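You operate a simulated robot arm through the tools that you are given. There is no shell and no other tool.

The job below is to be done with a simulated robot arm. You get a single attempt, and the scene is never put back.

JOB
Fill the cream dish about half with sauce, sauce the yellow plantain chunk and shake cumin on the green one.
Fine: white squeeze bottle; put bottle and shaker back. Set down upright: white squeeze bottle, cumin shaker.

It is judged by the outcome, as a careful person would: the job done as asked, and still so three seconds after it is handed in. It fails if anything else is knocked over, pushed out of place, dropped, spilled or broken.

ROBOT AND FRAMES
A 7-joint arm with a two-finger parallel gripper, fixed in place. Base frame: the origin is on the floor under the middle of its stand, x ahead of it, y to its left, z up; the work surface is at about z = 910. Readings come in mm, degrees, newtons and seconds.
With the tool pointing down near the work surface it reaches from about 280 to 680 mm from the base axis. Its first joint turns from -66.0 to 66.0 degrees. Payload 1.57 kg.
Tool frame: the origin (TCP) lies between the finger pads and is the grasp point; the fingertips stand 30 mm ahead of it; z points along the fingers, y is the line along which they close. The gripper opens to 110 mm. The fingers are 24 mm wide and 12 mm thick; the gripper's body (48 by 112 mm) begins 78 mm behind the TCP.
Orientation is that of the tool frame in the base frame, as a unit quaternion [x, y, z, w]. With the fingers straight down and closing along the base's y, the tool's x points along the base's -x, its y along +y and its z along -z.

CONTROLS
- The arm moves only by the tool send_rows. Its argument "targets" is a list of rows, each a list of 7 numbers: the shift along the tool's x, y, z in mm, then the turn, a rotation vector about the tool's x, y, z in degrees, then the gripper command, from -1 (fully open) to 1 (shut), values between in proportion. In form: [[tx, ty, tz, rx, ry, rz, gripper], ...]. A call has 1 to 20 rows; each row is the pose to reach, as a shift and turn from the pose commanded when the call began, along the tool's axes at that moment. Rows are played at 5 a second. More than 50 mm and 8.6 degrees between two rows, or a gripper value outside its range, and nothing of the call is played. Where a pose cannot be reached the arm comes as near as it can. A force on the tool above 40 N (or 10 N above the force at the start of the call, whichever is more), or a blocked arm, ends the call early, and 0.2 s more pass. The fingers move at their own pace (about 108 mm/s each) and stop on an object; they squeeze with about 24 N. The grip force told is the motor's: it shows also when the fingers shut on nothing. Time passes only in rows, and 0.2 s behind the last, so rows that repeat a pose let the fingers close. It gives the time, the measured TCP pose, the force on the tool (base axes), the opening and the grip force at its end, in the units of the frame above (readings bear some noise), with the torque about the TCP (base axes, N m) and any sound that the robot's microphone picked up.
- Cameras (640 x 400 px; columns grow to the right, rows downward): "scene" is fixed at [165.5, -375.1, 1421.5]; the picture's right is [0.85, -0.53, 0.00], its down [-0.25, -0.40, -0.88] and it looks along [0.47, 0.75, -0.47] (base axes); focal length 332 px, centre (320, 200). "wrist" rides on the gripper at [70, 16, -141] in the tool frame; the picture's right is [-0.23, 0.97, 0.00], its down [-0.86, -0.20, -0.48] and it looks along [-0.47, -0.11, 0.88] (tool axes); focal length 222 px, centre (320, 200).
- capture(camera): a new picture of that camera. The clock stands still meanwhile.
- measure_at(camera, pixels): for up to 12 pixels [column, row] of the newest picture of that camera ("zoom" is the newest enlarged one), the place [x, y, z] in the base frame of the surface seen there, good to about 2 mm, but the place of the scene camera against the robot may be out by one fixed shift of up to 18 mm in any direction. The clock stands still meanwhile.
- enlarge(camera, box): a new picture of the part [left, top, right, bottom] of that camera's present view, enlarged. The clock stands still meanwhile.
- sign_off(): hands the job in; it is judged then, once.

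Leave the gripper open and the arm clear of the work at the hand-in unless told otherwise.

The tools are called after "Call:" as a command line: name --pt "numbers of a row" for each row, then --argument value for the rest, lists and objects as JSON in quotes. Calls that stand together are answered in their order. send_rows: Moves the arm, as the interface text tells. Its arguments: {"type":"object","properties":{"targets":{"type":"array","items":{"type":"array","items":{"type":"number"}}}},"required":["targets"]} The other tools are called the same way: capture (camera) takes a picture; measure_at (camera, pixels) gives the place of the surface under pixels of a picture; enlarge (camera, box) takes an enlarged picture of a part of a camera's view; sign_off () hands the job in.

At the start:

```text
time: 0.0
ee_pos: [322.4, 67.1, 1282.6]
ee_rot: [-0.001, 1.0, 0.0, 0.0]
contact_force: [-0.2, -0.3, 0.1]
torque: [-0.02, -0.03, 0.02]
finger_gap: 110.3
gripper_force: 0.2
```

scene: 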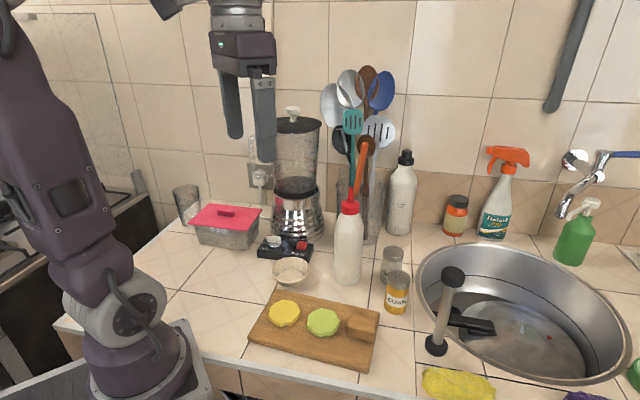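
wrist: 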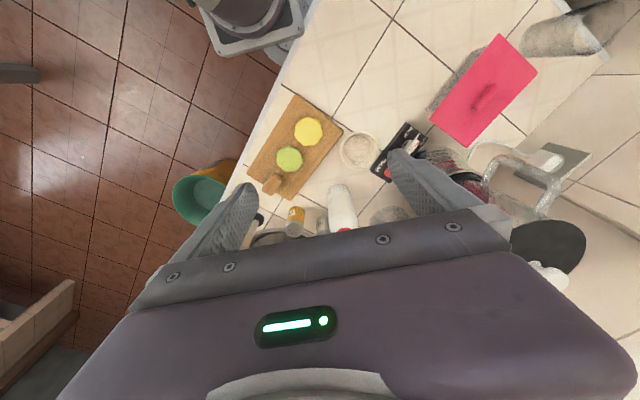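

I see a white squeeze bottle with a red cap (about 348,245 in scene), a cream dish (290,272), a cutting board with yellow (284,313) and green (322,321) pieces, and a cumin shaker (397,293). First I take enlarged views to see details.

Call:
enlarge --camera "scene" --box '[240, 180, 440, 380]'

Call:
enlarge --camera "wrist" --box '[230, 70, 450, 240]'

```text
2.00 times, centred on (340, 280) of scene
```

zoom: 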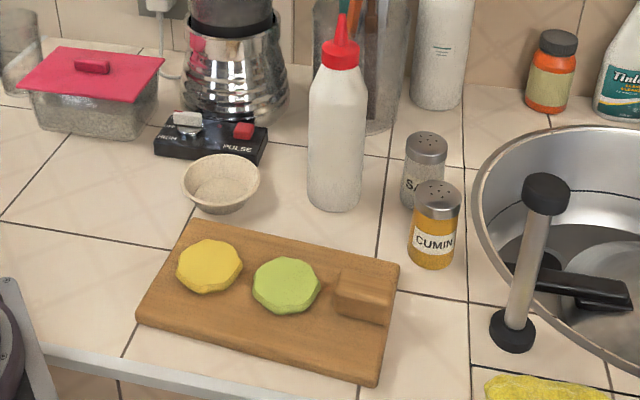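

```text
2.35 times, centred on (340, 155) of wrist
```

zoom: 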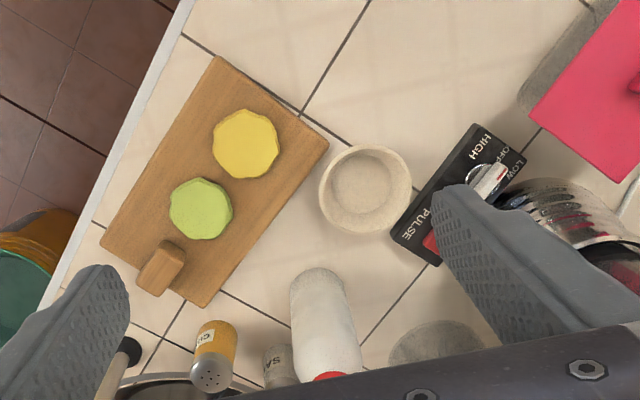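

Wrist-camera readings are anchored to the robot, so I measure the main objects in the zoomed wrist picture, then the same objects in the scene picture to learn the scene camera's shift.

Call:
measure_at --camera "zoom" --pixels '[[245, 143], [200, 208], [362, 190], [365, 147], [322, 188], [409, 188], [362, 231], [210, 375], [212, 340], [325, 310], [150, 200], [280, 250]]'

Call:
measure_at --camera "scene" --pixels '[[284, 312], [322, 321], [290, 275], [290, 258], [272, 272], [309, 272], [347, 245], [348, 208], [347, 200], [397, 276], [397, 300], [393, 250]]'

```text
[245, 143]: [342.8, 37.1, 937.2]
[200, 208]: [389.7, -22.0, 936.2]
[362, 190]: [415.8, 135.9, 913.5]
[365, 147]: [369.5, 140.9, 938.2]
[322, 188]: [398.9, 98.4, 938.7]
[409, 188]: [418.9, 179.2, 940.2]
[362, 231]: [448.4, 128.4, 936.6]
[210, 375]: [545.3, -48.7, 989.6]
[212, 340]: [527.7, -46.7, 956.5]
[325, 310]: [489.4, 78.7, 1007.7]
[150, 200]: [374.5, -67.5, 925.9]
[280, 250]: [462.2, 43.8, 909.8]
```

```text
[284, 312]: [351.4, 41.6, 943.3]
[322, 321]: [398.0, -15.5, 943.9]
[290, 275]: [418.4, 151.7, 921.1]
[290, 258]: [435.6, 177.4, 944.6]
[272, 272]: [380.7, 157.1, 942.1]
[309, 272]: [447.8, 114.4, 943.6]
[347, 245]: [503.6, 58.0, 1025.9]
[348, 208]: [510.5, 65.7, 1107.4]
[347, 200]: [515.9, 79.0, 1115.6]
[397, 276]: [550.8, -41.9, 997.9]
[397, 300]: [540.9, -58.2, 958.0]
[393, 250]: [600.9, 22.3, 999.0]
```

The scene camera reads about (+8, +6, +7) mm more than the wrist one. Next I enlarge the bottle and shaker in the scene picture for closer measuring of their sizes.

Call:
enlarge --camera "scene" --box '[310, 185, 430, 325]'

```text
2.86 times, centred on (370, 255) of scene
```

zoom: 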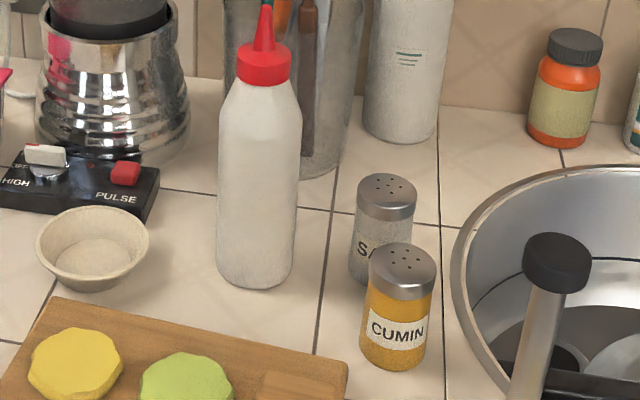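

Call:
measure_at --camera "zoom" --pixels '[[266, 8], [264, 40], [264, 65], [262, 100], [260, 180], [257, 280], [221, 180], [298, 180], [403, 248], [400, 290], [396, 360], [387, 180]]'

Call:
measure_at --camera "zoom" --pixels '[[365, 262], [436, 268], [433, 300], [369, 290], [408, 276], [404, 262], [375, 230], [300, 150], [130, 190], [255, 295], [218, 265], [295, 265]]'

```text
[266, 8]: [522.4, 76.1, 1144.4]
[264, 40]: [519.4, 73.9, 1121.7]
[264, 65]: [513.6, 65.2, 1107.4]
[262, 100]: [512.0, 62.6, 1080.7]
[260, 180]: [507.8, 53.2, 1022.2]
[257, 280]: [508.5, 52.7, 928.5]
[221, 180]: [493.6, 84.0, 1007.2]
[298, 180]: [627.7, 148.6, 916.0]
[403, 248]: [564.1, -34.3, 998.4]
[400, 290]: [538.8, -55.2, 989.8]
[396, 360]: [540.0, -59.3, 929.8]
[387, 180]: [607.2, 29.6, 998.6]
```

```text
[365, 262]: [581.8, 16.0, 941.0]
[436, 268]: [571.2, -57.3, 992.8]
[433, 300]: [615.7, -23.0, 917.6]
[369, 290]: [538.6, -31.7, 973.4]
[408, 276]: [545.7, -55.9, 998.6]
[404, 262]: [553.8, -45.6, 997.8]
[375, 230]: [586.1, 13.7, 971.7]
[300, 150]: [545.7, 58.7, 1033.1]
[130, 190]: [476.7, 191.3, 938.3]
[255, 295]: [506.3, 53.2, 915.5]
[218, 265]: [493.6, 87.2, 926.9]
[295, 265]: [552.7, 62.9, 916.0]
```

I now have rough sizes: bottle about 56 mm across and 227 mm tall at about (514, 70), shaker about 42 mm across and 80 mm tall at about (546, -52). Now I measure the board's extents and the block on it from the wrist picture.

Call:
measure_at --camera "wrist" --pixels '[[297, 97], [341, 131], [290, 197], [250, 172], [272, 182], [274, 194], [266, 178], [281, 178], [258, 214], [296, 222], [342, 190], [318, 222]]'

Call:
enlarge --camera "scene" --box '[0, 0, 320, 200]'

Call:
enlarge --camera "scene" --box '[0, 180, 320, 400]'

```text
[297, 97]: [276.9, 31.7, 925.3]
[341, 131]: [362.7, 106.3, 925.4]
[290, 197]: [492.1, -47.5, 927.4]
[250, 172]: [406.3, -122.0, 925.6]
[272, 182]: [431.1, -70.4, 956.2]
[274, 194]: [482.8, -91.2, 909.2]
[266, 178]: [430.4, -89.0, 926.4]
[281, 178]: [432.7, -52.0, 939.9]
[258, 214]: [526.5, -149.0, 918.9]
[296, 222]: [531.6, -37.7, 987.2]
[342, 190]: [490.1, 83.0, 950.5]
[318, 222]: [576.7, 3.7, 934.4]
```

```text
2.00 times, centred on (160, 100) of scene
```

zoom: 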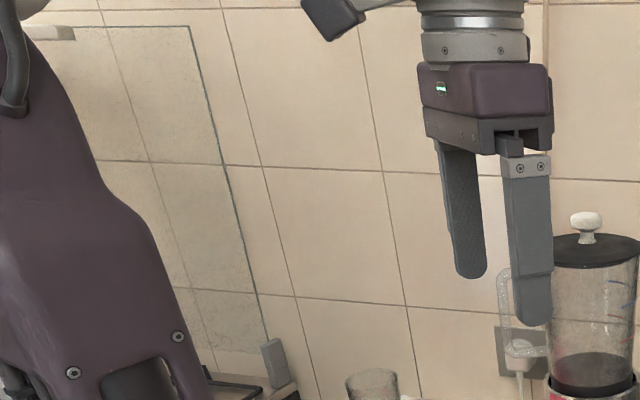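

```text
1.82 times, centred on (160, 290) of scene
```

zoom: 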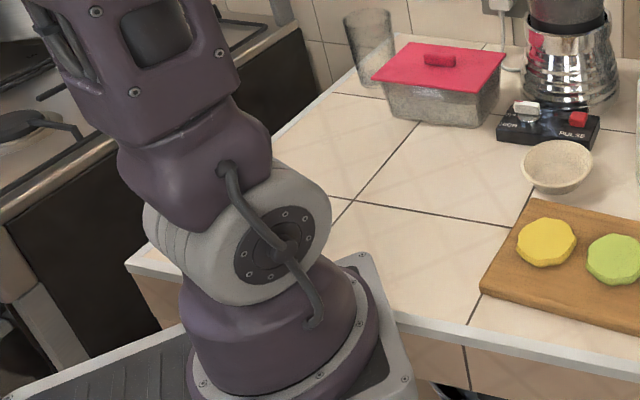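

The board spans (277,32), (363,106), (492,-48), (406,-122), with a raised block at about (432,-70) up to z 956. Before moving I measure the tall neighbours (blender, utensils, rear bottle, pestle stick) in the scene picture so I know the free space.

Call:
capture --camera "scene"

Call:
measure_at --camera "scene" --pixels '[[294, 112], [297, 150], [299, 215], [349, 90], [380, 90], [352, 120], [362, 165], [345, 190], [404, 160], [400, 200], [452, 277], [437, 346]]'

Call:
measure_at --camera "scene" --pixels '[[285, 245], [265, 247], [305, 247], [335, 105], [367, 80], [375, 130], [364, 150], [370, 235], [348, 283], [258, 60], [264, 120], [227, 213]]'

```text
taken
```

scene: 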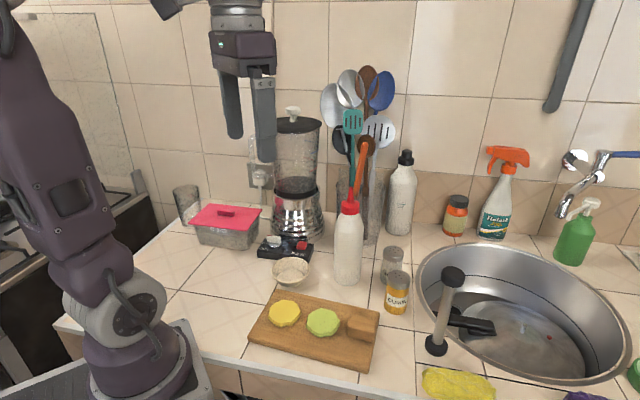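

```text
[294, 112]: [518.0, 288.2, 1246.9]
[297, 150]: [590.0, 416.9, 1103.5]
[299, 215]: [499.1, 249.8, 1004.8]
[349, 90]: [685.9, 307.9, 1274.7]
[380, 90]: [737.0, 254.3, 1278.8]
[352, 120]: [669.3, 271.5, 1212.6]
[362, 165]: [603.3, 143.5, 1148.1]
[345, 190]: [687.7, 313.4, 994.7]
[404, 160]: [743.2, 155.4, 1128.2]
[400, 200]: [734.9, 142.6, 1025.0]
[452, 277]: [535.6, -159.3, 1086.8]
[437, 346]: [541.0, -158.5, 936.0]
```

```text
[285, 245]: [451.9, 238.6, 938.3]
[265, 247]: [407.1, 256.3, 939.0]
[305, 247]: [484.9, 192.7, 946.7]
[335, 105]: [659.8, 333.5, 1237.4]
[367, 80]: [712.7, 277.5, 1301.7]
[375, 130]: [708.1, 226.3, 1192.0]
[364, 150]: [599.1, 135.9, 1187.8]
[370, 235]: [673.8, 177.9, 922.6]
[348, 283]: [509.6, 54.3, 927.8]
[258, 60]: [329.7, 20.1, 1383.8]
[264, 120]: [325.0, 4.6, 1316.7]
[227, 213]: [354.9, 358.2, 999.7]
```

Everything tall is behind x≈590, so the air in front is free. I'll tilt the tool from straight down toward horizontal (pointing +x) while moving 100 mm forward, at height ~1280, to test the reach of that posture.

Call:
send_rows --pt "-8 0 0 0 -7 0 -1" --pt "-16 0 0 0 -14 0 -1" --pt "-24 0 0 0 -21 0 -1" --pt "-32 0 0 0 -28 0 -1" --pt "-40 0 0 0 -35 0 -1" --pt "-48 0 0 0 -42 0 -1" --pt "-56 0 0 0 -49 0 -1" --pt "-64 0 0 0 -56 0 -1" --pt "-72 0 0 0 -63 0 -1" --pt "-80 0 0 0 -70 0 -1" --pt "-88 0 0 0 -75 0 -1"

```text
time: 2.4
ee_pos: [411.5, 68.9, 1281.6]
ee_rot: [0.001, 0.793, -0.001, 0.61]
contact_force: [-0.1, -0.5, 0.0]
torque: [-0.01, -0.01, 0.0]
finger_gap: 110.1
gripper_force: 0.1
```

Reached: the tool now points forward with 15° downward pitch. Next I test a roll about the tool axis in this free space (+160°), with an empty gripper.

Call:
send_rows --pt "0 0 0 0 0 8 -1" --pt "0 0 0 0 0 16 -1" --pt "0 0 0 0 0 24 -1" --pt "0 0 0 0 0 32 -1" --pt "0 0 0 0 0 40 -1" --pt "0 0 0 0 0 48 -1" --pt "0 0 0 0 0 56 -1" --pt "0 0 0 0 0 64 -1" --pt "0 0 0 0 0 72 -1" --pt "0 0 0 0 0 80 -1" --pt "0 0 0 0 0 88 -1" --pt "0 0 0 0 0 96 -1" --pt "0 0 0 0 0 104 -1" --pt "0 0 0 0 0 112 -1" --pt "0 0 0 0 0 120 -1" --pt "0 0 0 0 0 128 -1" --pt "0 0 0 0 0 136 -1" --pt "0 0 0 0 0 144 -1" --pt "0 0 0 0 0 152 -1" --pt "0 0 0 0 0 160 -1"

```text
time: 6.6
ee_pos: [410.4, 67.1, 1281.0]
ee_rot: [0.781, 0.136, 0.6, 0.106]
contact_force: [0.5, -0.4, 0.1]
torque: [0.04, 0.03, 0.02]
finger_gap: 110.1
gripper_force: 0.1
```

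The roll is reached. I finish the roll to 180° (camera on top).

Call:
send_rows --pt "0 0 0 0 0 7 -1" --pt "0 0 0 0 0 14 -1" --pt "0 0 0 0 0 20 -1" --pt "0 0 0 0 0 20 -1"

```text
time: 7.6
ee_pos: [410.8, 68.1, 1281.0]
ee_rot: [0.793, 0.0, 0.609, -0.001]
contact_force: [-0.6, -0.7, 0.1]
torque: [-0.02, -0.01, -0.04]
finger_gap: 109.9
gripper_force: 0.0
```

Camera is on top now. Next I test whether the pouring pose over the dish (about (411,137,1096), tool horizontal) is reachable with the empty hand; this stays well above the dish and in front of the blender.

Call:
send_rows --pt "-17.9 -6.9 4.8 0 1.5 0 -1" --pt "-35.8 -13.8 9.5 0 3 0 -1" --pt "-53.6 -20.7 14.3 0 4.5 0 -1" --pt "-71.5 -27.6 19.1 0 6 0 -1" --pt "-89.4 -34.5 23.9 0 7.5 0 -1" --pt "-107.2 -41.4 28.6 0 9 0 -1" --pt "-125.1 -48.3 33.4 0 10.5 0 -1" --pt "-143 -55.2 38.2 0 12 0 -1" --pt "-160.8 -62.1 42.9 0 13.5 0 -1" --pt "-178.7 -69 47.7 0 15 0 -1" --pt "-178.7 -69 47.7 0 15 0 -1"

Call:
capture --camera "scene"

Call:
capture --camera "wrist"

```text
time: 10.0
ee_pos: [443.9, 201.9, 1132.0]
ee_rot: [0.707, -0.003, 0.707, 0.001]
contact_force: [-12.2, -6.7, 12.4]
torque: [0.81, -0.5, 0.58]
finger_gap: 103.6
gripper_force: 0.1
out of reach, approached as far as the arm can: row 3, 4, 5, 6, 7, 8, 9, 10, 11
```

```text
taken
```

scene: 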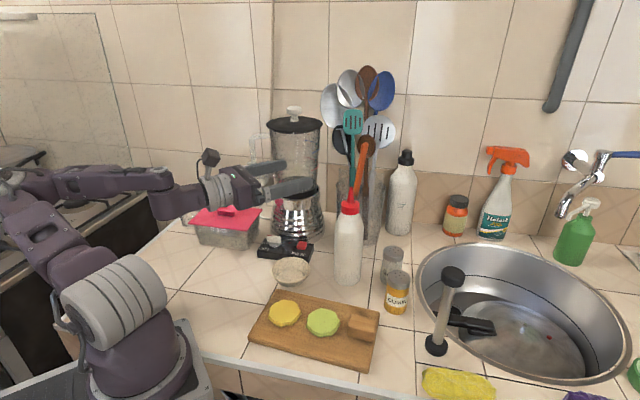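

```text
taken
```

wrist: 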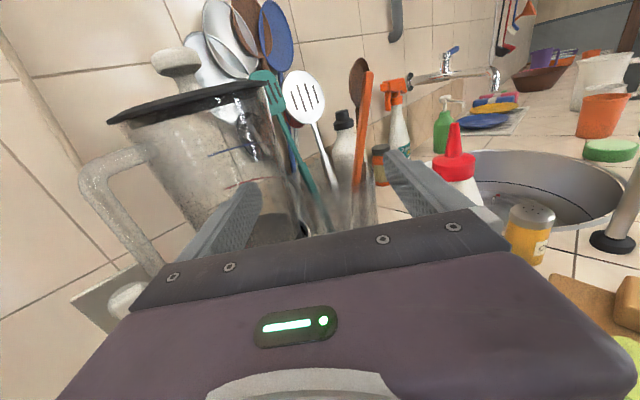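

The pose was out of reach, and the arm drifted to (444, 202, 1132), with about 18 N of contact: the left finger is touching the blender jar. I retrace upward and to the right (away from the blender) right away.

Call:
send_rows --pt "18.5 9 0 0 -1.5 0 -1" --pt "37 18 0 0 -3 0 -1" --pt "55.5 27 0 0 -4.5 0 -1" --pt "74 36 0 0 -6 0 -1" --pt "92.5 45 0 0 -7.5 0 -1" --pt "111 54 0 0 -9 0 -1" --pt "129.5 63 0 0 -10.5 0 -1" --pt "148 72 0 0 -12 0 -1" --pt "166.5 81 0 0 -13.5 0 -1" --pt "185 90 0 0 -15 0 -1"

Call:
capture --camera "scene"

```text
time: 12.2
ee_pos: [444.7, 111.4, 1314.3]
ee_rot: [0.794, -0.001, 0.608, 0.002]
contact_force: [-0.9, -0.4, 0.3]
torque: [-0.01, -0.06, -0.02]
finger_gap: 110.0
gripper_force: 0.0
```

```text
taken
```

scene: 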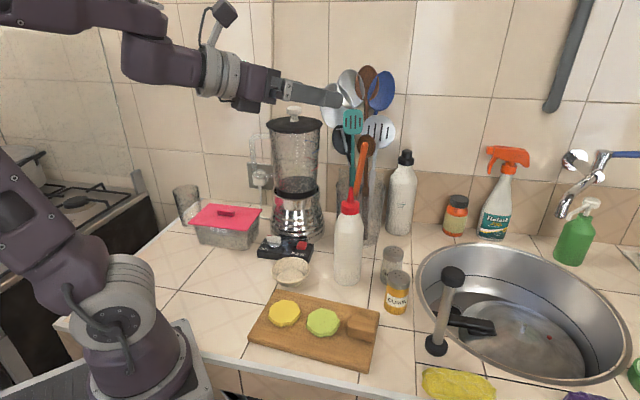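

Clear of the blender now with no force. I check whether the blender has moved: measure the same pixels as before and enlarge it.

Call:
measure_at --camera "scene" --pixels '[[294, 112], [299, 215], [285, 245], [265, 247], [305, 247], [227, 213]]'

Call:
enlarge --camera "scene" --box '[240, 90, 400, 290]'

```text
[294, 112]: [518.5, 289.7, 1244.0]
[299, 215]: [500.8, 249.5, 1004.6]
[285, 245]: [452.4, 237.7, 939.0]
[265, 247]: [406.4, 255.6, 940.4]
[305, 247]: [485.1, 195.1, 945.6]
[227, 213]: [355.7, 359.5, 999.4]
```

```text
2.00 times, centred on (320, 190) of scene
```

zoom: 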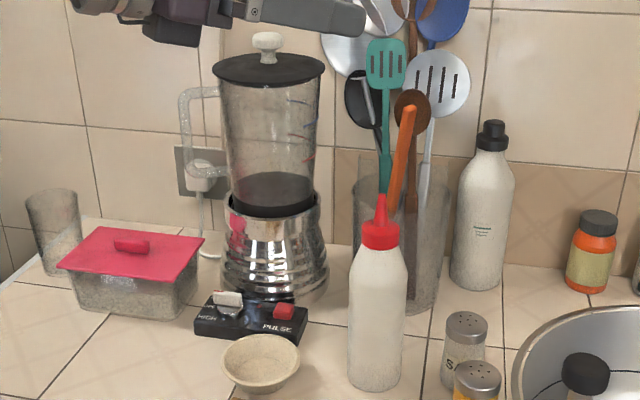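

The blender readings match the earlier ones within noise, so it did not shift. Pointing forward this close to the base is out of reach at low height; a sideways tool (pointing +y) should be better. I test that up high: rotate 45° about the vertical while moving to about (409,60,1280).

Call:
send_rows --pt "-7 8.5 -4.3 7.25 0 -1.93 -1" --pt "-14 17 -8.7 14.5 0 -3.87 -1" --pt "-21 25.5 -13 21.7 0 -5.8 -1" --pt "-28 34 -17.3 29 0 -7.7 -1" --pt "-35 42.5 -21.7 36.2 0 -9.7 -1" --pt "-42.1 51 -26 43.5 0 -11.6 -1" --pt "-42.1 51 -26 43.5 0 -11.6 -1"

```text
time: 13.8
ee_pos: [338.7, 49.9, 1278.3]
ee_rot: [0.734, 0.303, 0.563, -0.232]
contact_force: [0.0, 0.2, 0.0]
torque: [-0.01, 0.02, -0.01]
finger_gap: 109.9
gripper_force: 0.1
out of reach, approached as far as the arm can: row 5, 6, 7
```

The arm couldn't hold that position with this roll (ended at (339,50,1278)). I look at the arm's posture to understand its joints.

Call:
capture --camera "scene"

```text
taken
```

scene: 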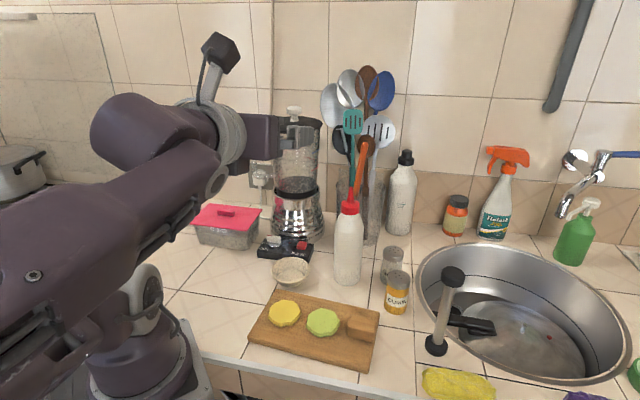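

I'll undo the roll here in free space (roll −170°), then see what sideways postures are available with the natural roll.

Call:
send_rows --pt "0 0 0 0 0 -8.5 -1" --pt "0 0 0 0 0 -17 -1" --pt "0 0 0 0 0 -25.5 -1" --pt "0 0 0 0 0 -34 -1" --pt "0 0 0 0 0 -42.5 -1" --pt "0 0 0 0 0 -51 -1" --pt "0 0 0 0 0 -59.5 -1" --pt "0 0 0 0 0 -68 -1" --pt "0 0 0 0 0 -76.5 -1" --pt "0 0 0 0 0 -85 -1" --pt "0 0 0 0 0 -93.5 -1" --pt "0 0 0 0 0 -102 -1" --pt "0 0 0 0 0 -110.5 -1" --pt "0 0 0 0 0 -119 -1" --pt "0 0 0 0 0 -127.5 -1" --pt "0 0 0 0 0 -136 -1" --pt "0 0 0 0 0 -144.5 -1" --pt "0 0 0 0 0 -153 -1" --pt "0 0 0 0 0 -161.5 -1" --pt "0 0 0 0 0 -170 -1"

Call:
capture --camera "scene"

```text
time: 18.0
ee_pos: [309.4, 69.9, 1273.8]
ee_rot: [-0.231, 0.758, 0.276, 0.543]
contact_force: [-0.3, -0.3, 0.7]
torque: [0.01, 0.01, 0.03]
finger_gap: 109.9
gripper_force: 0.1
out of reach, approached as far as the arm can: row 18, 19, 20
```

```text
taken
```

scene: 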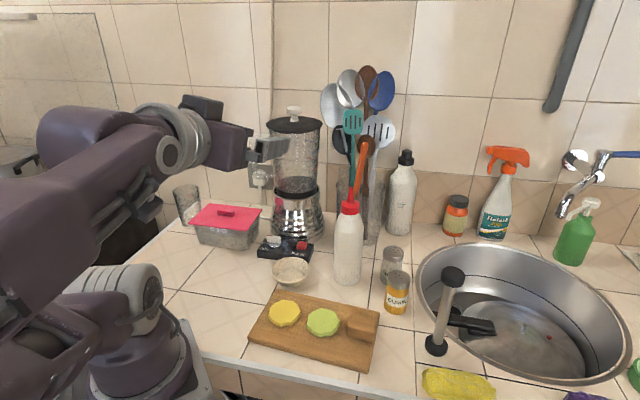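

Still near limits because the hand is too close to the base. I move outward to about (449,100,1254), still in the free air in front of the blender and utensils.

Call:
send_rows --pt "-3.1 -9 15.3 0 0 0 -1" --pt "-6.2 -18 30.6 0 0 0 -1" --pt "-9.3 -27 46 0 0 0 -1" --pt "-12.4 -36.1 61.3 0 0 0 -1" --pt "-15.5 -45.1 76.6 0 0 0 -1" --pt "-18.6 -54.1 92 0 0 0 -1" --pt "-21.7 -63.2 107.3 0 0 0 -1" --pt "-24.8 -72.2 122.6 0 0 0 -1"

```text
time: 19.8
ee_pos: [447.5, 102.2, 1252.6]
ee_rot: [-0.238, 0.758, 0.281, 0.539]
contact_force: [-0.4, 0.4, -0.6]
torque: [0.01, -0.02, -0.01]
finger_gap: 110.0
gripper_force: 0.1
out of reach, approached as far as the arm can: row 1, 2, 3, 4, 5, 6, 7
```

Reached. Now I complete the remaining 10° of roll to bring the finger plane level.

Call:
send_rows --pt "0 0 0 0 0 -5 -1" --pt "0 0 0 0 0 -10 -1" --pt "0 0 0 0 0 -10 -1"

```text
time: 20.6
ee_pos: [447.3, 102.3, 1253.8]
ee_rot: [-0.304, 0.732, 0.233, 0.563]
contact_force: [0.1, 0.1, 1.2]
torque: [-0.01, -0.01, 0.02]
finger_gap: 109.7
gripper_force: 0.1
```

Natural roll at azimuth 45° reached exactly. Now I test azimuth 90° (pointing +y) with natural roll at about (409,122,1254).

Call:
send_rows --pt "0.5 6.8 -2 -7.25 0 -1.95 -1" --pt "1.1 13.7 -4.1 -14.5 0 -3.9 -1" --pt "1.6 20.5 -6.1 -21.7 0 -5.8 -1" --pt "2.2 27.3 -8.2 -29 0 -7.8 -1" --pt "2.7 34.2 -10.2 -36.2 0 -9.7 -1" --pt "3.3 41 -12.3 -43.5 0 -11.7 -1"

Call:
capture --camera "scene"

```text
time: 22.0
ee_pos: [409.7, 120.6, 1252.1]
ee_rot: [0.561, -0.56, -0.431, -0.43]
contact_force: [-0.2, -0.3, -0.7]
torque: [0.02, 0.03, -0.02]
finger_gap: 110.0
gripper_force: 0.1
```

```text
taken
```

scene: 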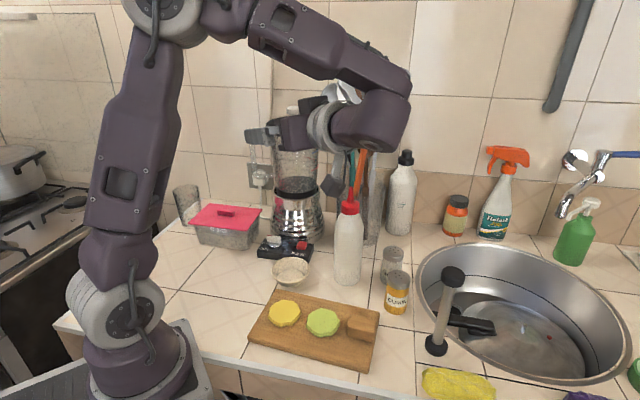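

Azimuth 90° with natural roll is reached comfortably with the elbow up. I test a +170° roll at this spot.

Call:
send_rows --pt "0 0 0 0 0 8.5 -1" --pt "0 0 0 0 0 17 -1" --pt "0 0 0 0 0 25.5 -1" --pt "0 0 0 0 0 34 -1" --pt "0 0 0 0 0 42.5 -1" --pt "0 0 0 0 0 51 -1" --pt "0 0 0 0 0 59.5 -1" --pt "0 0 0 0 0 68 -1" --pt "0 0 0 0 0 76.5 -1" --pt "0 0 0 0 0 85 -1" --pt "0 0 0 0 0 93.5 -1" --pt "0 0 0 0 0 102 -1" --pt "0 0 0 0 0 110.5 -1" --pt "0 0 0 0 0 119 -1" --pt "0 0 0 0 0 127.5 -1" --pt "0 0 0 0 0 136 -1" --pt "0 0 0 0 0 144.5 -1" --pt "0 0 0 0 0 153 -1" --pt "0 0 0 0 0 161.5 -1" --pt "0 0 0 0 0 170 -1"

Call:
capture --camera "scene"

```text
time: 26.2
ee_pos: [409.5, 121.8, 1253.2]
ee_rot: [0.51, 0.607, 0.466, -0.392]
contact_force: [0.5, -0.2, 0.3]
torque: [-0.02, 0.03, -0.01]
finger_gap: 110.1
gripper_force: 0.2
```

```text
taken
```

scene: 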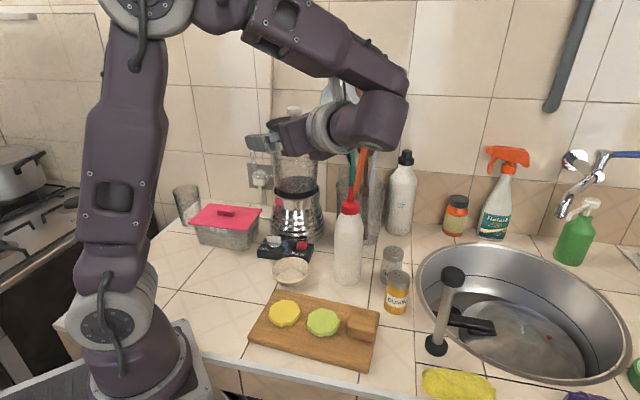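

The +170° roll works here. I finish the last 10°.

Call:
send_rows --pt "0 0 0 0 0 5 -1" --pt "0 0 0 0 0 10 -1" --pt "0 0 0 0 0 10 -1"

```text
time: 27.0
ee_pos: [409.6, 122.3, 1253.1]
ee_rot: [0.56, 0.561, 0.43, -0.431]
contact_force: [0.0, -0.3, 0.7]
torque: [-0.02, -0.04, -0.01]
finger_gap: 109.7
gripper_force: 0.1
```

Now I pitch up to a level tool while lowering 60 mm, in small steps, to test the pour posture over the dish.

Call:
send_rows --pt "-13.5 0 7.5 0 3.75 0 -1" --pt "-27 0 15 0 7.5 0 -1" --pt "-40.5 0 22.5 0 11.25 0 -1" --pt "-54 0 30 0 15 0 -1"

Call:
capture --camera "scene"

```text
time: 28.0
ee_pos: [408.8, 136.3, 1193.1]
ee_rot: [-0.499, -0.5, -0.5, 0.501]
contact_force: [0.5, -0.2, 0.0]
torque: [0.0, -0.03, 0.04]
finger_gap: 110.3
gripper_force: 0.0
```

```text
taken
```

scene: 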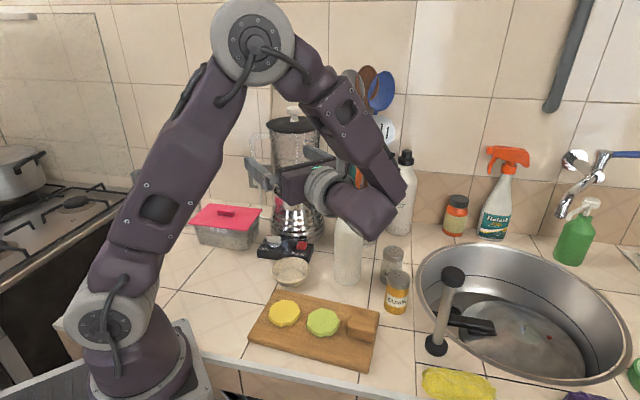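

Reached (409,136,1193) level. Before going lower, I measure where the wrist bulk is relative to the bottle and shaker.

Call:
measure_at --camera "scene" --pixels '[[370, 215], [385, 220], [395, 185], [370, 150], [340, 195], [322, 190], [300, 185], [378, 235], [400, 205], [270, 170]]'

```text
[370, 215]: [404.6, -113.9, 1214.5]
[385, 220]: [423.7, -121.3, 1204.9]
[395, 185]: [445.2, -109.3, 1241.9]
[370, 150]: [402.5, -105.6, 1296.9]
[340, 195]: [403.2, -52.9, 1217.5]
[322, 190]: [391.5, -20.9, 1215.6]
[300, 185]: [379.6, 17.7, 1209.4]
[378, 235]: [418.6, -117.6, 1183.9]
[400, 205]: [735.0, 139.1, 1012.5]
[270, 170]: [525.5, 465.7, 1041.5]
```

The wrist bulk sits ~215 mm behind the TCP with its bottom ~45 mm below the tool axis, so pouring poses with azimuth 90° are workable. Now I roll back to natural (−170°) while rising and backing away a little.

Call:
send_rows --pt "6 0 -6 0 0 -8.5 -1" --pt "12 0 -12 0 0 -17 -1" --pt "18 0 -18 0 0 -25.5 -1" --pt "24 0 -24 0 0 -34 -1" --pt "30 0 -30 0 0 -42.5 -1" --pt "36 0 -36 0 0 -51 -1" --pt "42 0 -42 0 0 -59.5 -1" --pt "48 0 -48 0 0 -68 -1" --pt "54 0 -54 0 0 -76.5 -1" --pt "60 0 -60 0 0 -85 -1" --pt "60 0 -60 0 0 -93.5 -1" --pt "60 0 -60 0 0 -102 -1" --pt "60 0 -60 0 0 -110.5 -1" --pt "60 0 -60 0 0 -119 -1" --pt "60 0 -60 0 0 -127.5 -1" --pt "60 0 -60 0 0 -136 -1" --pt "60 0 -60 0 0 -144.5 -1" --pt "60 0 -60 0 0 -153 -1" --pt "60 0 -60 0 0 -161.5 -1" --pt "60 0 -60 0 0 -170 -1"

```text
time: 32.2
ee_pos: [408.4, 76.8, 1252.8]
ee_rot: [-0.456, 0.54, 0.542, 0.454]
contact_force: [-1.0, -0.6, 0.6]
torque: [0.0, 0.04, 0.04]
finger_gap: 110.1
gripper_force: 0.0
```

Call:
send_rows --pt "0 0 0 0 0 -5 -1" --pt "0 0 0 0 0 -10 -1" --pt "0 0 0 0 0 -10 -1"

```text
time: 33.0
ee_pos: [408.7, 75.1, 1253.2]
ee_rot: [0.501, -0.499, -0.5, -0.5]
contact_force: [-0.5, -0.8, 0.4]
torque: [0.01, 0.0, -0.02]
finger_gap: 110.0
gripper_force: 0.0
```

Natural roll again at (409,75,1253). Next I turn to azimuth 60°, pitch 20° down, and move to a point behind the bottle's approach line at (462,-20,1180), with the gripper narrowed to about 85 mm.

Call:
send_rows --pt "12.2 -8.9 -15.8 4.95 3.25 0.87 -0.55" --pt "24.3 -17.9 -31.5 9.9 6.5 1.73 -0.55" --pt "36.5 -26.8 -47.3 14.85 9.75 2.6 -0.55" --pt "48.7 -35.7 -63.1 19.8 13 3.47 -0.55" --pt "60.8 -44.7 -78.8 24.75 16.25 4.33 -0.55" --pt "73 -53.6 -94.6 29.7 19.5 5.2 -0.55" --pt "73 -53.6 -94.6 29.7 19.5 5.2 -0.55"

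Call:
capture --camera "scene"

Call:
capture --camera "wrist"

```text
time: 34.6
ee_pos: [464.5, -17.2, 1180.0]
ee_rot: [-0.41, 0.71, 0.286, 0.496]
contact_force: [-0.2, 0.2, 0.4]
torque: [0.0, 0.01, 0.02]
finger_gap: 85.1
gripper_force: 0.1
```

```text
taken
```

scene: 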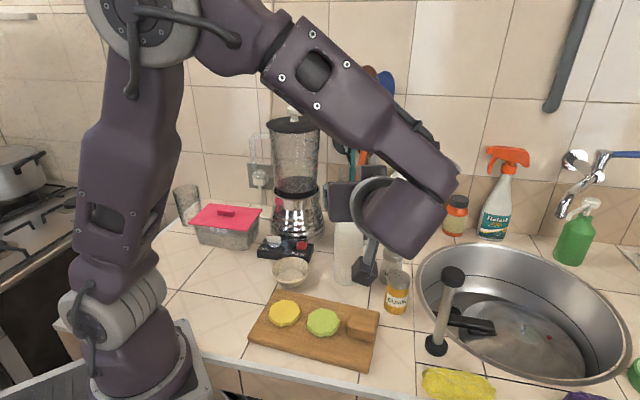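

```text
taken
```

wrist: 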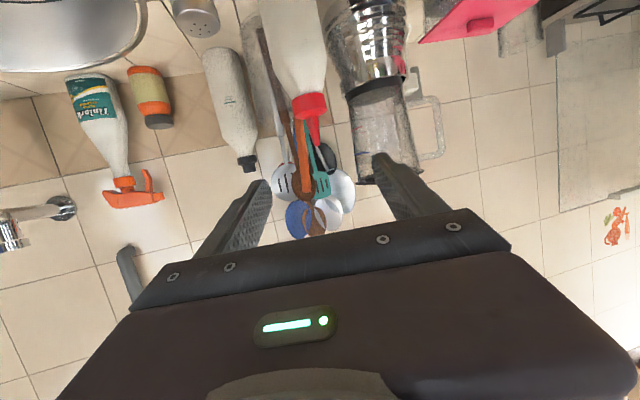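

The bottle is ahead between the fingers in the wrist view (cap at (308,105)). I measure the bottle with the wrist camera for a precise position.

Call:
enlarge --camera "wrist" --box '[220, 0, 380, 160]'

Call:
measure_at --camera "wrist" --pixels '[[314, 141], [313, 130], [311, 112], [308, 100], [300, 70], [294, 40], [290, 10], [268, 40], [322, 35], [276, 70], [324, 60], [195, 15]]'

```text
2.50 times, centred on (300, 80) of wrist
```

zoom: 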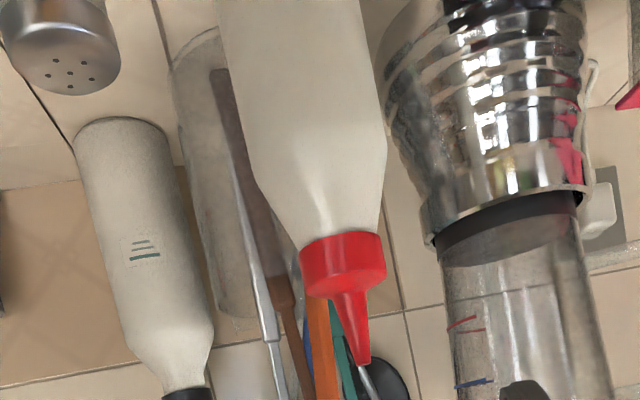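

```text
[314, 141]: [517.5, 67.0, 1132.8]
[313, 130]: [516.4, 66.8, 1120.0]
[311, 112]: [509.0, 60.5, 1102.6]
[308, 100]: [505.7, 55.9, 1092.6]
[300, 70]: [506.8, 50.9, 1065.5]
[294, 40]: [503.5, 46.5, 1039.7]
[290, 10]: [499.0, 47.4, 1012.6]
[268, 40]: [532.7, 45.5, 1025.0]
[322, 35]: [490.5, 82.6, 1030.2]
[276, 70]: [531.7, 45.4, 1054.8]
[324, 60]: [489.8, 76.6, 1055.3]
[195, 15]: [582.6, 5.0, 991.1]
```

The bottle's axis works out to about (515, 68.5), 57 mm across, and the tool line passes within 1 mm of it. I lower to the pre-grasp point 100 mm behind the bottle at grasp height line (~(468,-13,1056)).

Call:
send_rows --pt "19.1 -0.2 7.9 0 0 0 -0.55" --pt "38.2 -0.3 15.8 0 0 0 -0.55" --pt "57.3 -0.5 23.8 0 0 0 -0.55" --pt "76.4 -0.6 31.7 0 0 0 -0.55" --pt "95.5 -0.8 39.6 0 0 0 -0.55" --pt "114.6 -0.9 47.5 0 0 0 -0.55" --pt "114.6 -0.9 47.5 0 0 0 -0.55"

Call:
capture --camera "scene"

Call:
capture --camera "wrist"

```text
time: 36.2
ee_pos: [466.8, -13.0, 1056.8]
ee_rot: [-0.41, 0.708, 0.288, 0.497]
contact_force: [-1.0, -0.2, 0.4]
torque: [0.0, 0.01, 0.03]
finger_gap: 85.2
gripper_force: 0.1
```

```text
taken
```

scene: 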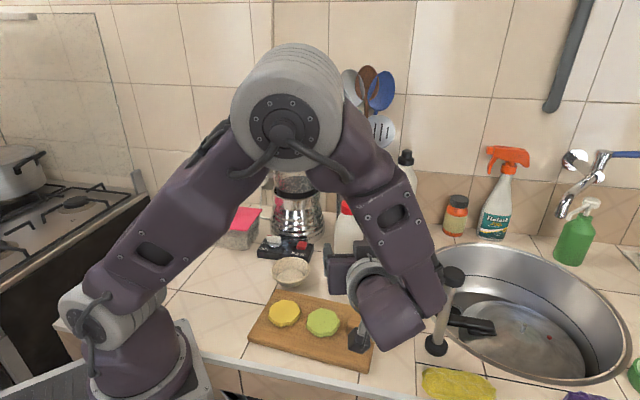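

```text
taken
```

wrist: 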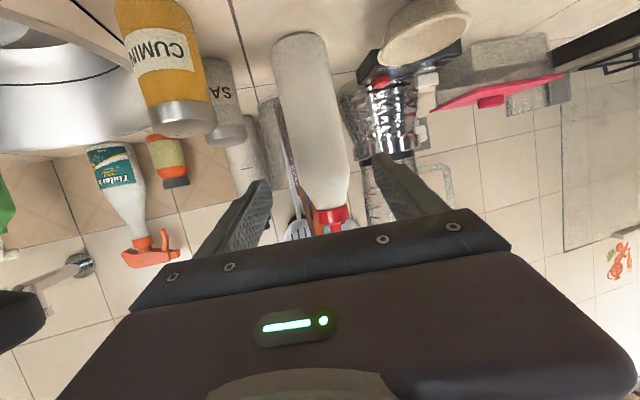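

Fingers straddle the bottle's line well. Before advancing I check the clearance between the wrist/forearm and the black pestle stick.

Call:
measure_at --camera "scene" --pixels '[[440, 300], [430, 270], [443, 290], [415, 330], [400, 345], [385, 310], [358, 340], [359, 347], [452, 277], [445, 310], [335, 262], [330, 275]]'

Call:
enlarge --camera "scene" --box '[300, 200, 480, 380]'

```text
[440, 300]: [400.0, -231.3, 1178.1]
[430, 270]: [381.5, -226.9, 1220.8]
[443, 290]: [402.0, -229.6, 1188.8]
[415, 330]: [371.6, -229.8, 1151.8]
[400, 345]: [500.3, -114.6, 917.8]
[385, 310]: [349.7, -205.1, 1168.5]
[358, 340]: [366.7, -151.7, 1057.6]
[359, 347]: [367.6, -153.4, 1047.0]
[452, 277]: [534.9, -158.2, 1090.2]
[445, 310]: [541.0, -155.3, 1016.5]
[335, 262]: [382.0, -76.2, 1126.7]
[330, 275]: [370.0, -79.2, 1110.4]
```

```text
2.22 times, centred on (390, 290) of scene
```

zoom: 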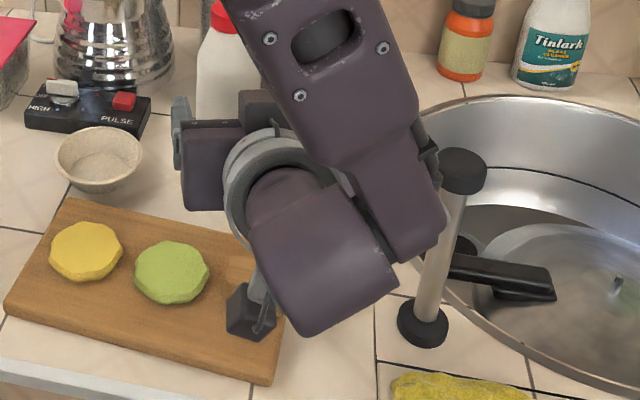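

Clearances are good (wrist at most x≈400, pestle at x≈530). I advance 100 mm along the tool axis so the bottle sits between the pads.

Call:
send_rows --pt "0 0 15 0 0 0 -0.55" --pt "0 0 30 0 0 0 -0.55" --pt "0 0 45 0 0 0 -0.55" --pt "0 0 60 0 0 0 -0.55" --pt "0 0 75 0 0 0 -0.55" --pt "0 0 90 0 0 0 -0.55" --pt "0 0 101 0 0 0 -0.55" --pt "0 0 101 0 0 0 -0.55"

Call:
capture --camera "wrist"

Call:
capture --camera "scene"

```text
time: 38.0
ee_pos: [513.6, 68.7, 1022.2]
ee_rot: [-0.409, 0.709, 0.286, 0.498]
contact_force: [0.0, 0.0, -0.3]
torque: [-0.01, -0.01, 0.02]
finger_gap: 85.4
gripper_force: 0.0
```

```text
taken
```

wrist: 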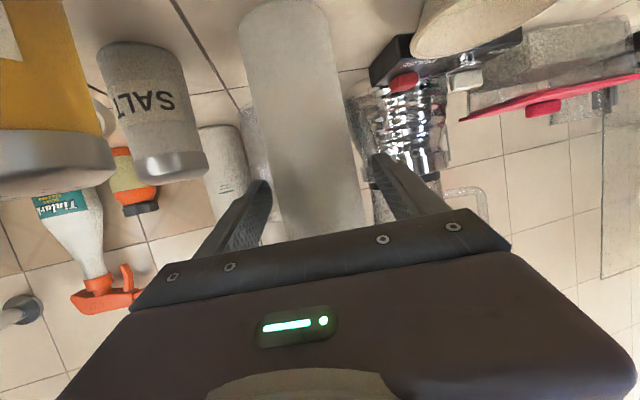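

```text
taken
```

scene: 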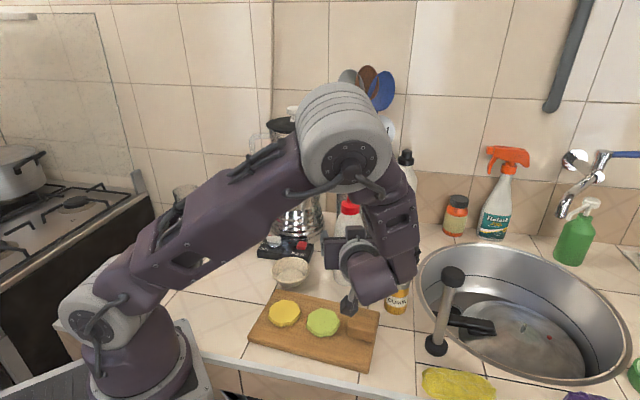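

The bottle is between the pads at (514,69,1022). I close gently in stages to find a light grip: first to about 57 mm.

Call:
send_rows --pt "0 0 0 0 0 0 -0.3" --pt "0 0 0 0 0 0 -0.1" --pt "0 0 0 0 0 0 -0.03" --pt "0 0 0 0 0 0 -0.03"

```text
time: 39.0
ee_pos: [514.6, 68.1, 1022.7]
ee_rot: [-0.409, 0.709, 0.287, 0.498]
contact_force: [2.1, -1.7, 1.2]
torque: [-0.02, -0.07, -0.01]
finger_gap: 57.9
gripper_force: 24.3
```

The pads stopped on the bottle at 57.9 mm and the motor reads 24 N. I try a slightly wider command to see whether a lighter grip is possible.

Call:
send_rows --pt "0 0 0 0 0 0 -0.05" --pt "0 0 0 0 0 0 -0.05"

```text
time: 39.6
ee_pos: [515.0, 69.0, 1022.0]
ee_rot: [-0.41, 0.709, 0.288, 0.497]
contact_force: [0.9, -0.9, 0.2]
torque: [-0.03, -0.04, -0.02]
finger_gap: 58.4
gripper_force: 0.7
```

Call:
send_rows --pt "0 0 0 0 0 0 -0.04" --pt "0 0 0 0 0 0 -0.04"

```text
time: 40.2
ee_pos: [515.2, 69.3, 1022.1]
ee_rot: [-0.41, 0.709, 0.288, 0.497]
contact_force: [0.4, -0.5, 1.2]
torque: [-0.06, -0.06, 0.02]
finger_gap: 58.5
gripper_force: 0.4
```

Lighter commands don't hold (0.4 N). I go back to −0.03 which holds, and then squeeze a bit further while it stands upright to learn how the gap and force respond.

Call:
send_rows --pt "0 0 0 0 0 0 -0.03" --pt "0 0 0 0 0 0 -0.03"

Call:
send_rows --pt "0 0 0 0 0 0 0.1" --pt "0 0 0 0 0 0 0.1"

```text
time: 40.8
ee_pos: [514.9, 69.6, 1023.4]
ee_rot: [-0.409, 0.71, 0.286, 0.497]
contact_force: [1.8, -0.1, 0.3]
torque: [0.0, -0.05, 0.01]
finger_gap: 57.8
gripper_force: 23.8
```

```text
time: 41.4
ee_pos: [513.8, 67.9, 1023.4]
ee_rot: [-0.41, 0.709, 0.287, 0.497]
contact_force: [1.1, -0.5, 0.3]
torque: [-0.01, -0.06, 0.0]
finger_gap: 57.7
gripper_force: 24.1
```

The force saturates at 24 N either way. I keep the −0.03 hold and lift the bottle straight up 30 mm, checking it comes along.

Call:
send_rows --pt "0 0 0 0 0 0 -0.03" --pt "-9.4 0 -3.4 0 0 0 -0.03" --pt "-18.8 0 -6.8 0 0 0 -0.03" --pt "-28.2 0 -10.3 0 0 0 -0.03" --pt "-28.2 0 -10.3 0 0 0 -0.03"

Call:
capture --camera "scene"

```text
time: 42.6
ee_pos: [512.8, 68.6, 1052.0]
ee_rot: [-0.41, 0.709, 0.287, 0.497]
contact_force: [-0.6, 0.2, -3.1]
torque: [-0.03, -0.01, 0.0]
finger_gap: 57.8
gripper_force: 24.2
```

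```text
taken
```

scene: 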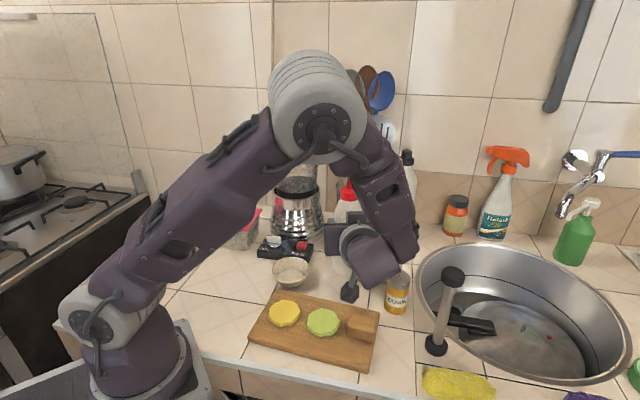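

The bottle is held firmly (weight ~3 N, gap steady). I lift it on straight up to about z 1200.

Call:
send_rows --pt "-17.4 0 -6.3 0 0 0 -0.03" --pt "-34.8 0 -12.7 0 0 0 -0.03" --pt "-52.2 0 -19 0 0 0 -0.03" --pt "-69.6 0 -25.3 0 0 0 -0.03" --pt "-87 0 -31.6 0 0 0 -0.03" --pt "-104.4 0 -38 0 0 0 -0.03" --pt "-121.8 0 -44.3 0 0 0 -0.03" --pt "-139.1 0 -50.6 0 0 0 -0.03"

Call:
capture --camera "scene"

```text
time: 44.4
ee_pos: [513.9, 67.9, 1200.4]
ee_rot: [-0.409, 0.709, 0.287, 0.497]
contact_force: [-0.6, -0.2, -2.9]
torque: [0.0, 0.04, -0.04]
finger_gap: 57.8
gripper_force: 24.2
```

```text
taken
```

scene: 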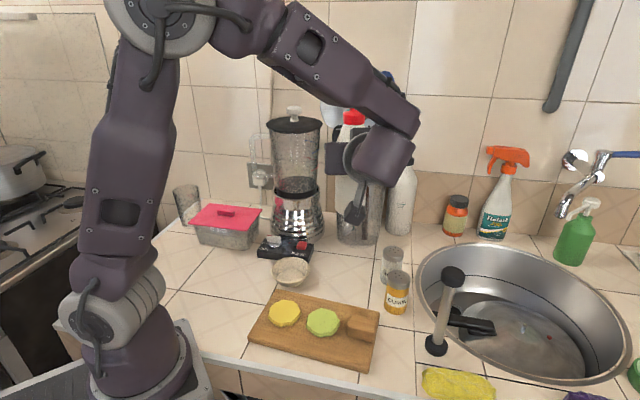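

The bottle is upright in hand at z 1200. Next I carry it to above the dish's front side at (409,120,1200) while turning the tool to azimuth 90°, bottle kept upright.

Call:
send_rows --pt "0.4 19.5 -1.2 -4.7 0 -1.72 -0.03" --pt "0.9 39 -2.4 -9.4 0 -3.43 -0.03" --pt "1.3 58.5 -3.6 -14.1 0 -5.15 -0.03" --pt "1.7 77.9 -4.7 -18.8 0 -6.87 -0.03" --pt "2.2 97.4 -5.9 -23.5 0 -8.58 -0.03" --pt "2.6 116.9 -7.1 -28.2 0 -10.3 -0.03" --pt "2.6 116.9 -7.1 -28.2 0 -10.3 -0.03"

Call:
capture --camera "scene"

```text
time: 46.0
ee_pos: [408.1, 120.4, 1199.1]
ee_rot: [0.58, -0.578, -0.405, -0.406]
contact_force: [0.4, -0.5, -3.0]
torque: [-0.03, 0.02, 0.01]
finger_gap: 57.8
gripper_force: 23.4
```

```text
taken
```

scene: 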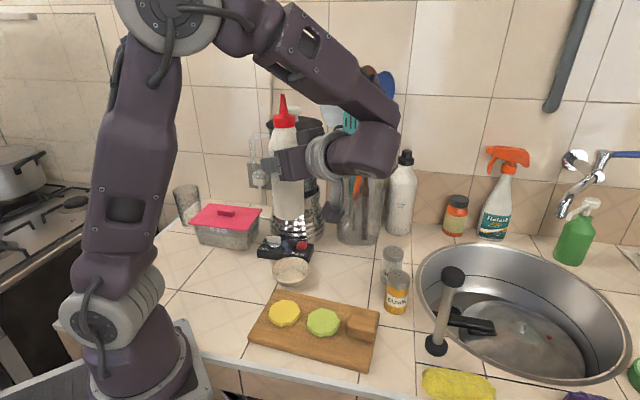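

Bottle hangs upright at (408,120,1199). I now level the tool (pitch 0; bottle leans 20°, nozzle still up) and move to (330,170,1180) to check reach closer to the base before rolling.

Call:
send_rows --pt "0.2 15.6 10.7 0 -4 0 -0.03" --pt "0.3 31.2 21.4 0 -8 0 -0.03" --pt "0.5 46.8 32.1 0 -12 0 -0.03" --pt "0.6 62.4 42.8 0 -16 0 -0.03" --pt "0.8 78 53.5 0 -20 0 -0.03"

```text
time: 47.2
ee_pos: [330.4, 168.9, 1180.2]
ee_rot: [-0.5, 0.499, 0.499, 0.501]
contact_force: [-0.7, 0.2, -3.1]
torque: [-0.04, -0.01, -0.01]
finger_gap: 57.9
gripper_force: 24.2
```

Reached exactly. I now begin the roll to 85° (bottle nearly horizontal, nozzle swinging toward +x over the dish side) while moving to (303,176,1140).

Call:
send_rows --pt "4 2.7 0.7 0 0 8.5 -0.03" --pt "8 5.4 1.4 0 0 17 -0.03" --pt "12 8.1 2.1 0 0 25.5 -0.03" --pt "16 10.8 2.8 0 0 34 -0.03" --pt "20 13.5 3.5 0 0 42.5 -0.03" --pt "24 16.2 4.2 0 0 51 -0.03" --pt "28 18.9 4.9 0 0 59.5 -0.03" --pt "32 21.6 5.6 0 0 68 -0.03" --pt "36 24.3 6.3 0 0 76.5 -0.03" --pt "40 27 7 0 0 85 -0.03" --pt "40 27 7 0 0 85 -0.03"

Call:
capture --camera "scene"

Call:
capture --camera "wrist"

```text
time: 49.6
ee_pos: [303.8, 176.9, 1139.8]
ee_rot: [-0.032, 0.706, 0.706, 0.03]
contact_force: [-0.5, -0.5, -3.3]
torque: [-0.01, -0.08, -0.04]
finger_gap: 57.7
gripper_force: 24.3
```

```text
taken
```

scene: 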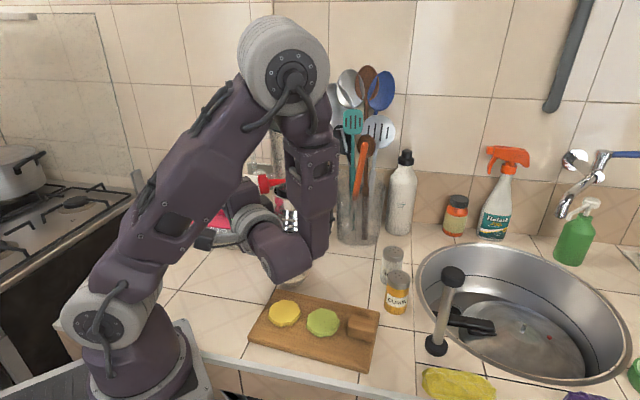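

```text
taken
```

wrist: 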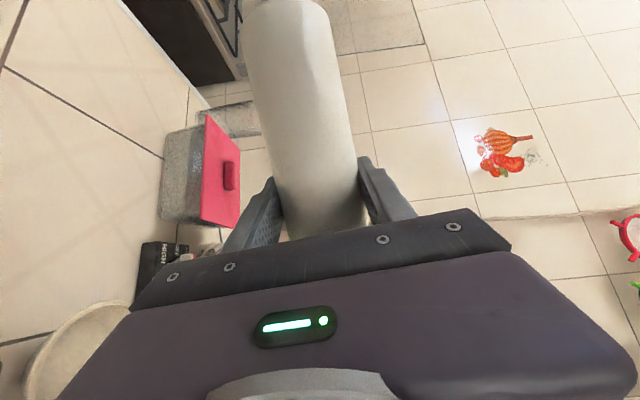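

Rolled to 85° with no trouble; the nozzle tip is now about over the dish at (411,138). I continue rolling to 110°, keeping the tip over the dish, and then look for any dripping.

Call:
send_rows --pt "2 0.2 0 0 0 8.5 -0.03" --pt "0 -1.5 0 0 0 17 -0.03" --pt "-4.2 -3.4 0 0 0 25 -0.03"

Call:
enlarge --camera "scene" --box '[200, 140, 380, 340]'

Call:
capture --camera "wrist"

```text
time: 50.4
ee_pos: [308.7, 177.9, 1137.8]
ee_rot: [0.122, 0.695, 0.698, -0.124]
contact_force: [-0.3, -0.4, -3.3]
torque: [-0.02, -0.07, -0.01]
finger_gap: 58.3
gripper_force: 24.2
```

```text
2.00 times, centred on (290, 240) of scene
```

zoom: 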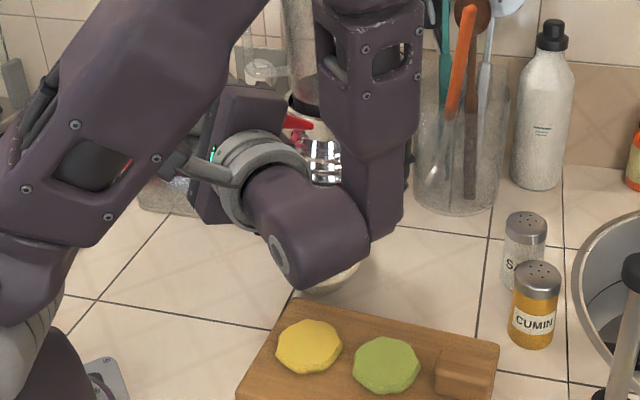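

```text
taken
```

wrist: 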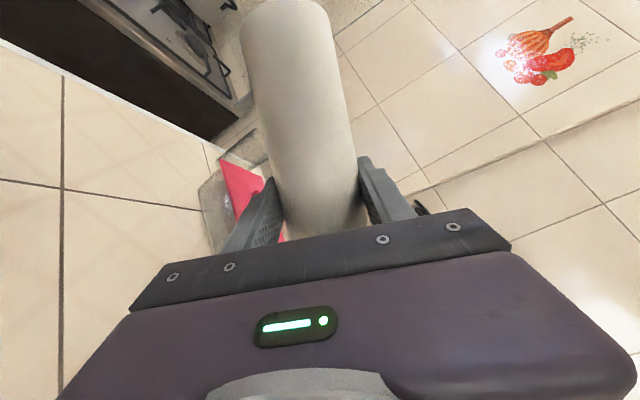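

No drip is seen so far at 110° (nozzle red at (300,125) in the zoom). I continue the roll to 144° with the tip held above the dish.

Call:
send_rows --pt "-5.6 3.9 0 0 0 8.5 -0.03" --pt "-13.4 7.5 0 0 0 17 -0.03" --pt "-23.7 10.4 0 0 0 25.5 -0.03" --pt "-35.9 12.3 0 0 0 34 -0.03"

Call:
enlarge --camera "scene" --box '[200, 140, 380, 340]'

```text
time: 51.4
ee_pos: [345.8, 177.4, 1136.0]
ee_rot: [0.321, 0.63, 0.63, -0.322]
contact_force: [1.0, -0.2, -3.5]
torque: [-0.04, -0.03, -0.01]
finger_gap: 57.6
gripper_force: 24.4
```

```text
2.00 times, centred on (290, 240) of scene
```

zoom: 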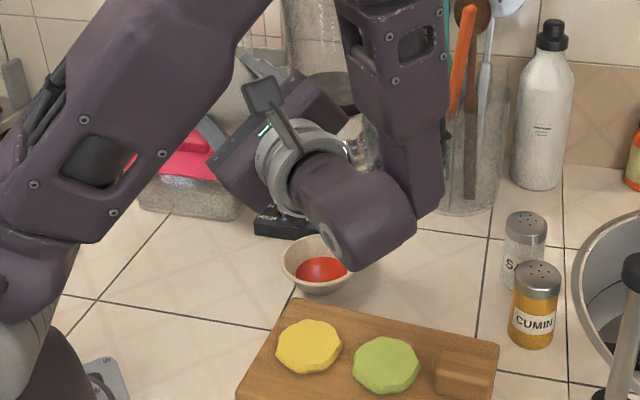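

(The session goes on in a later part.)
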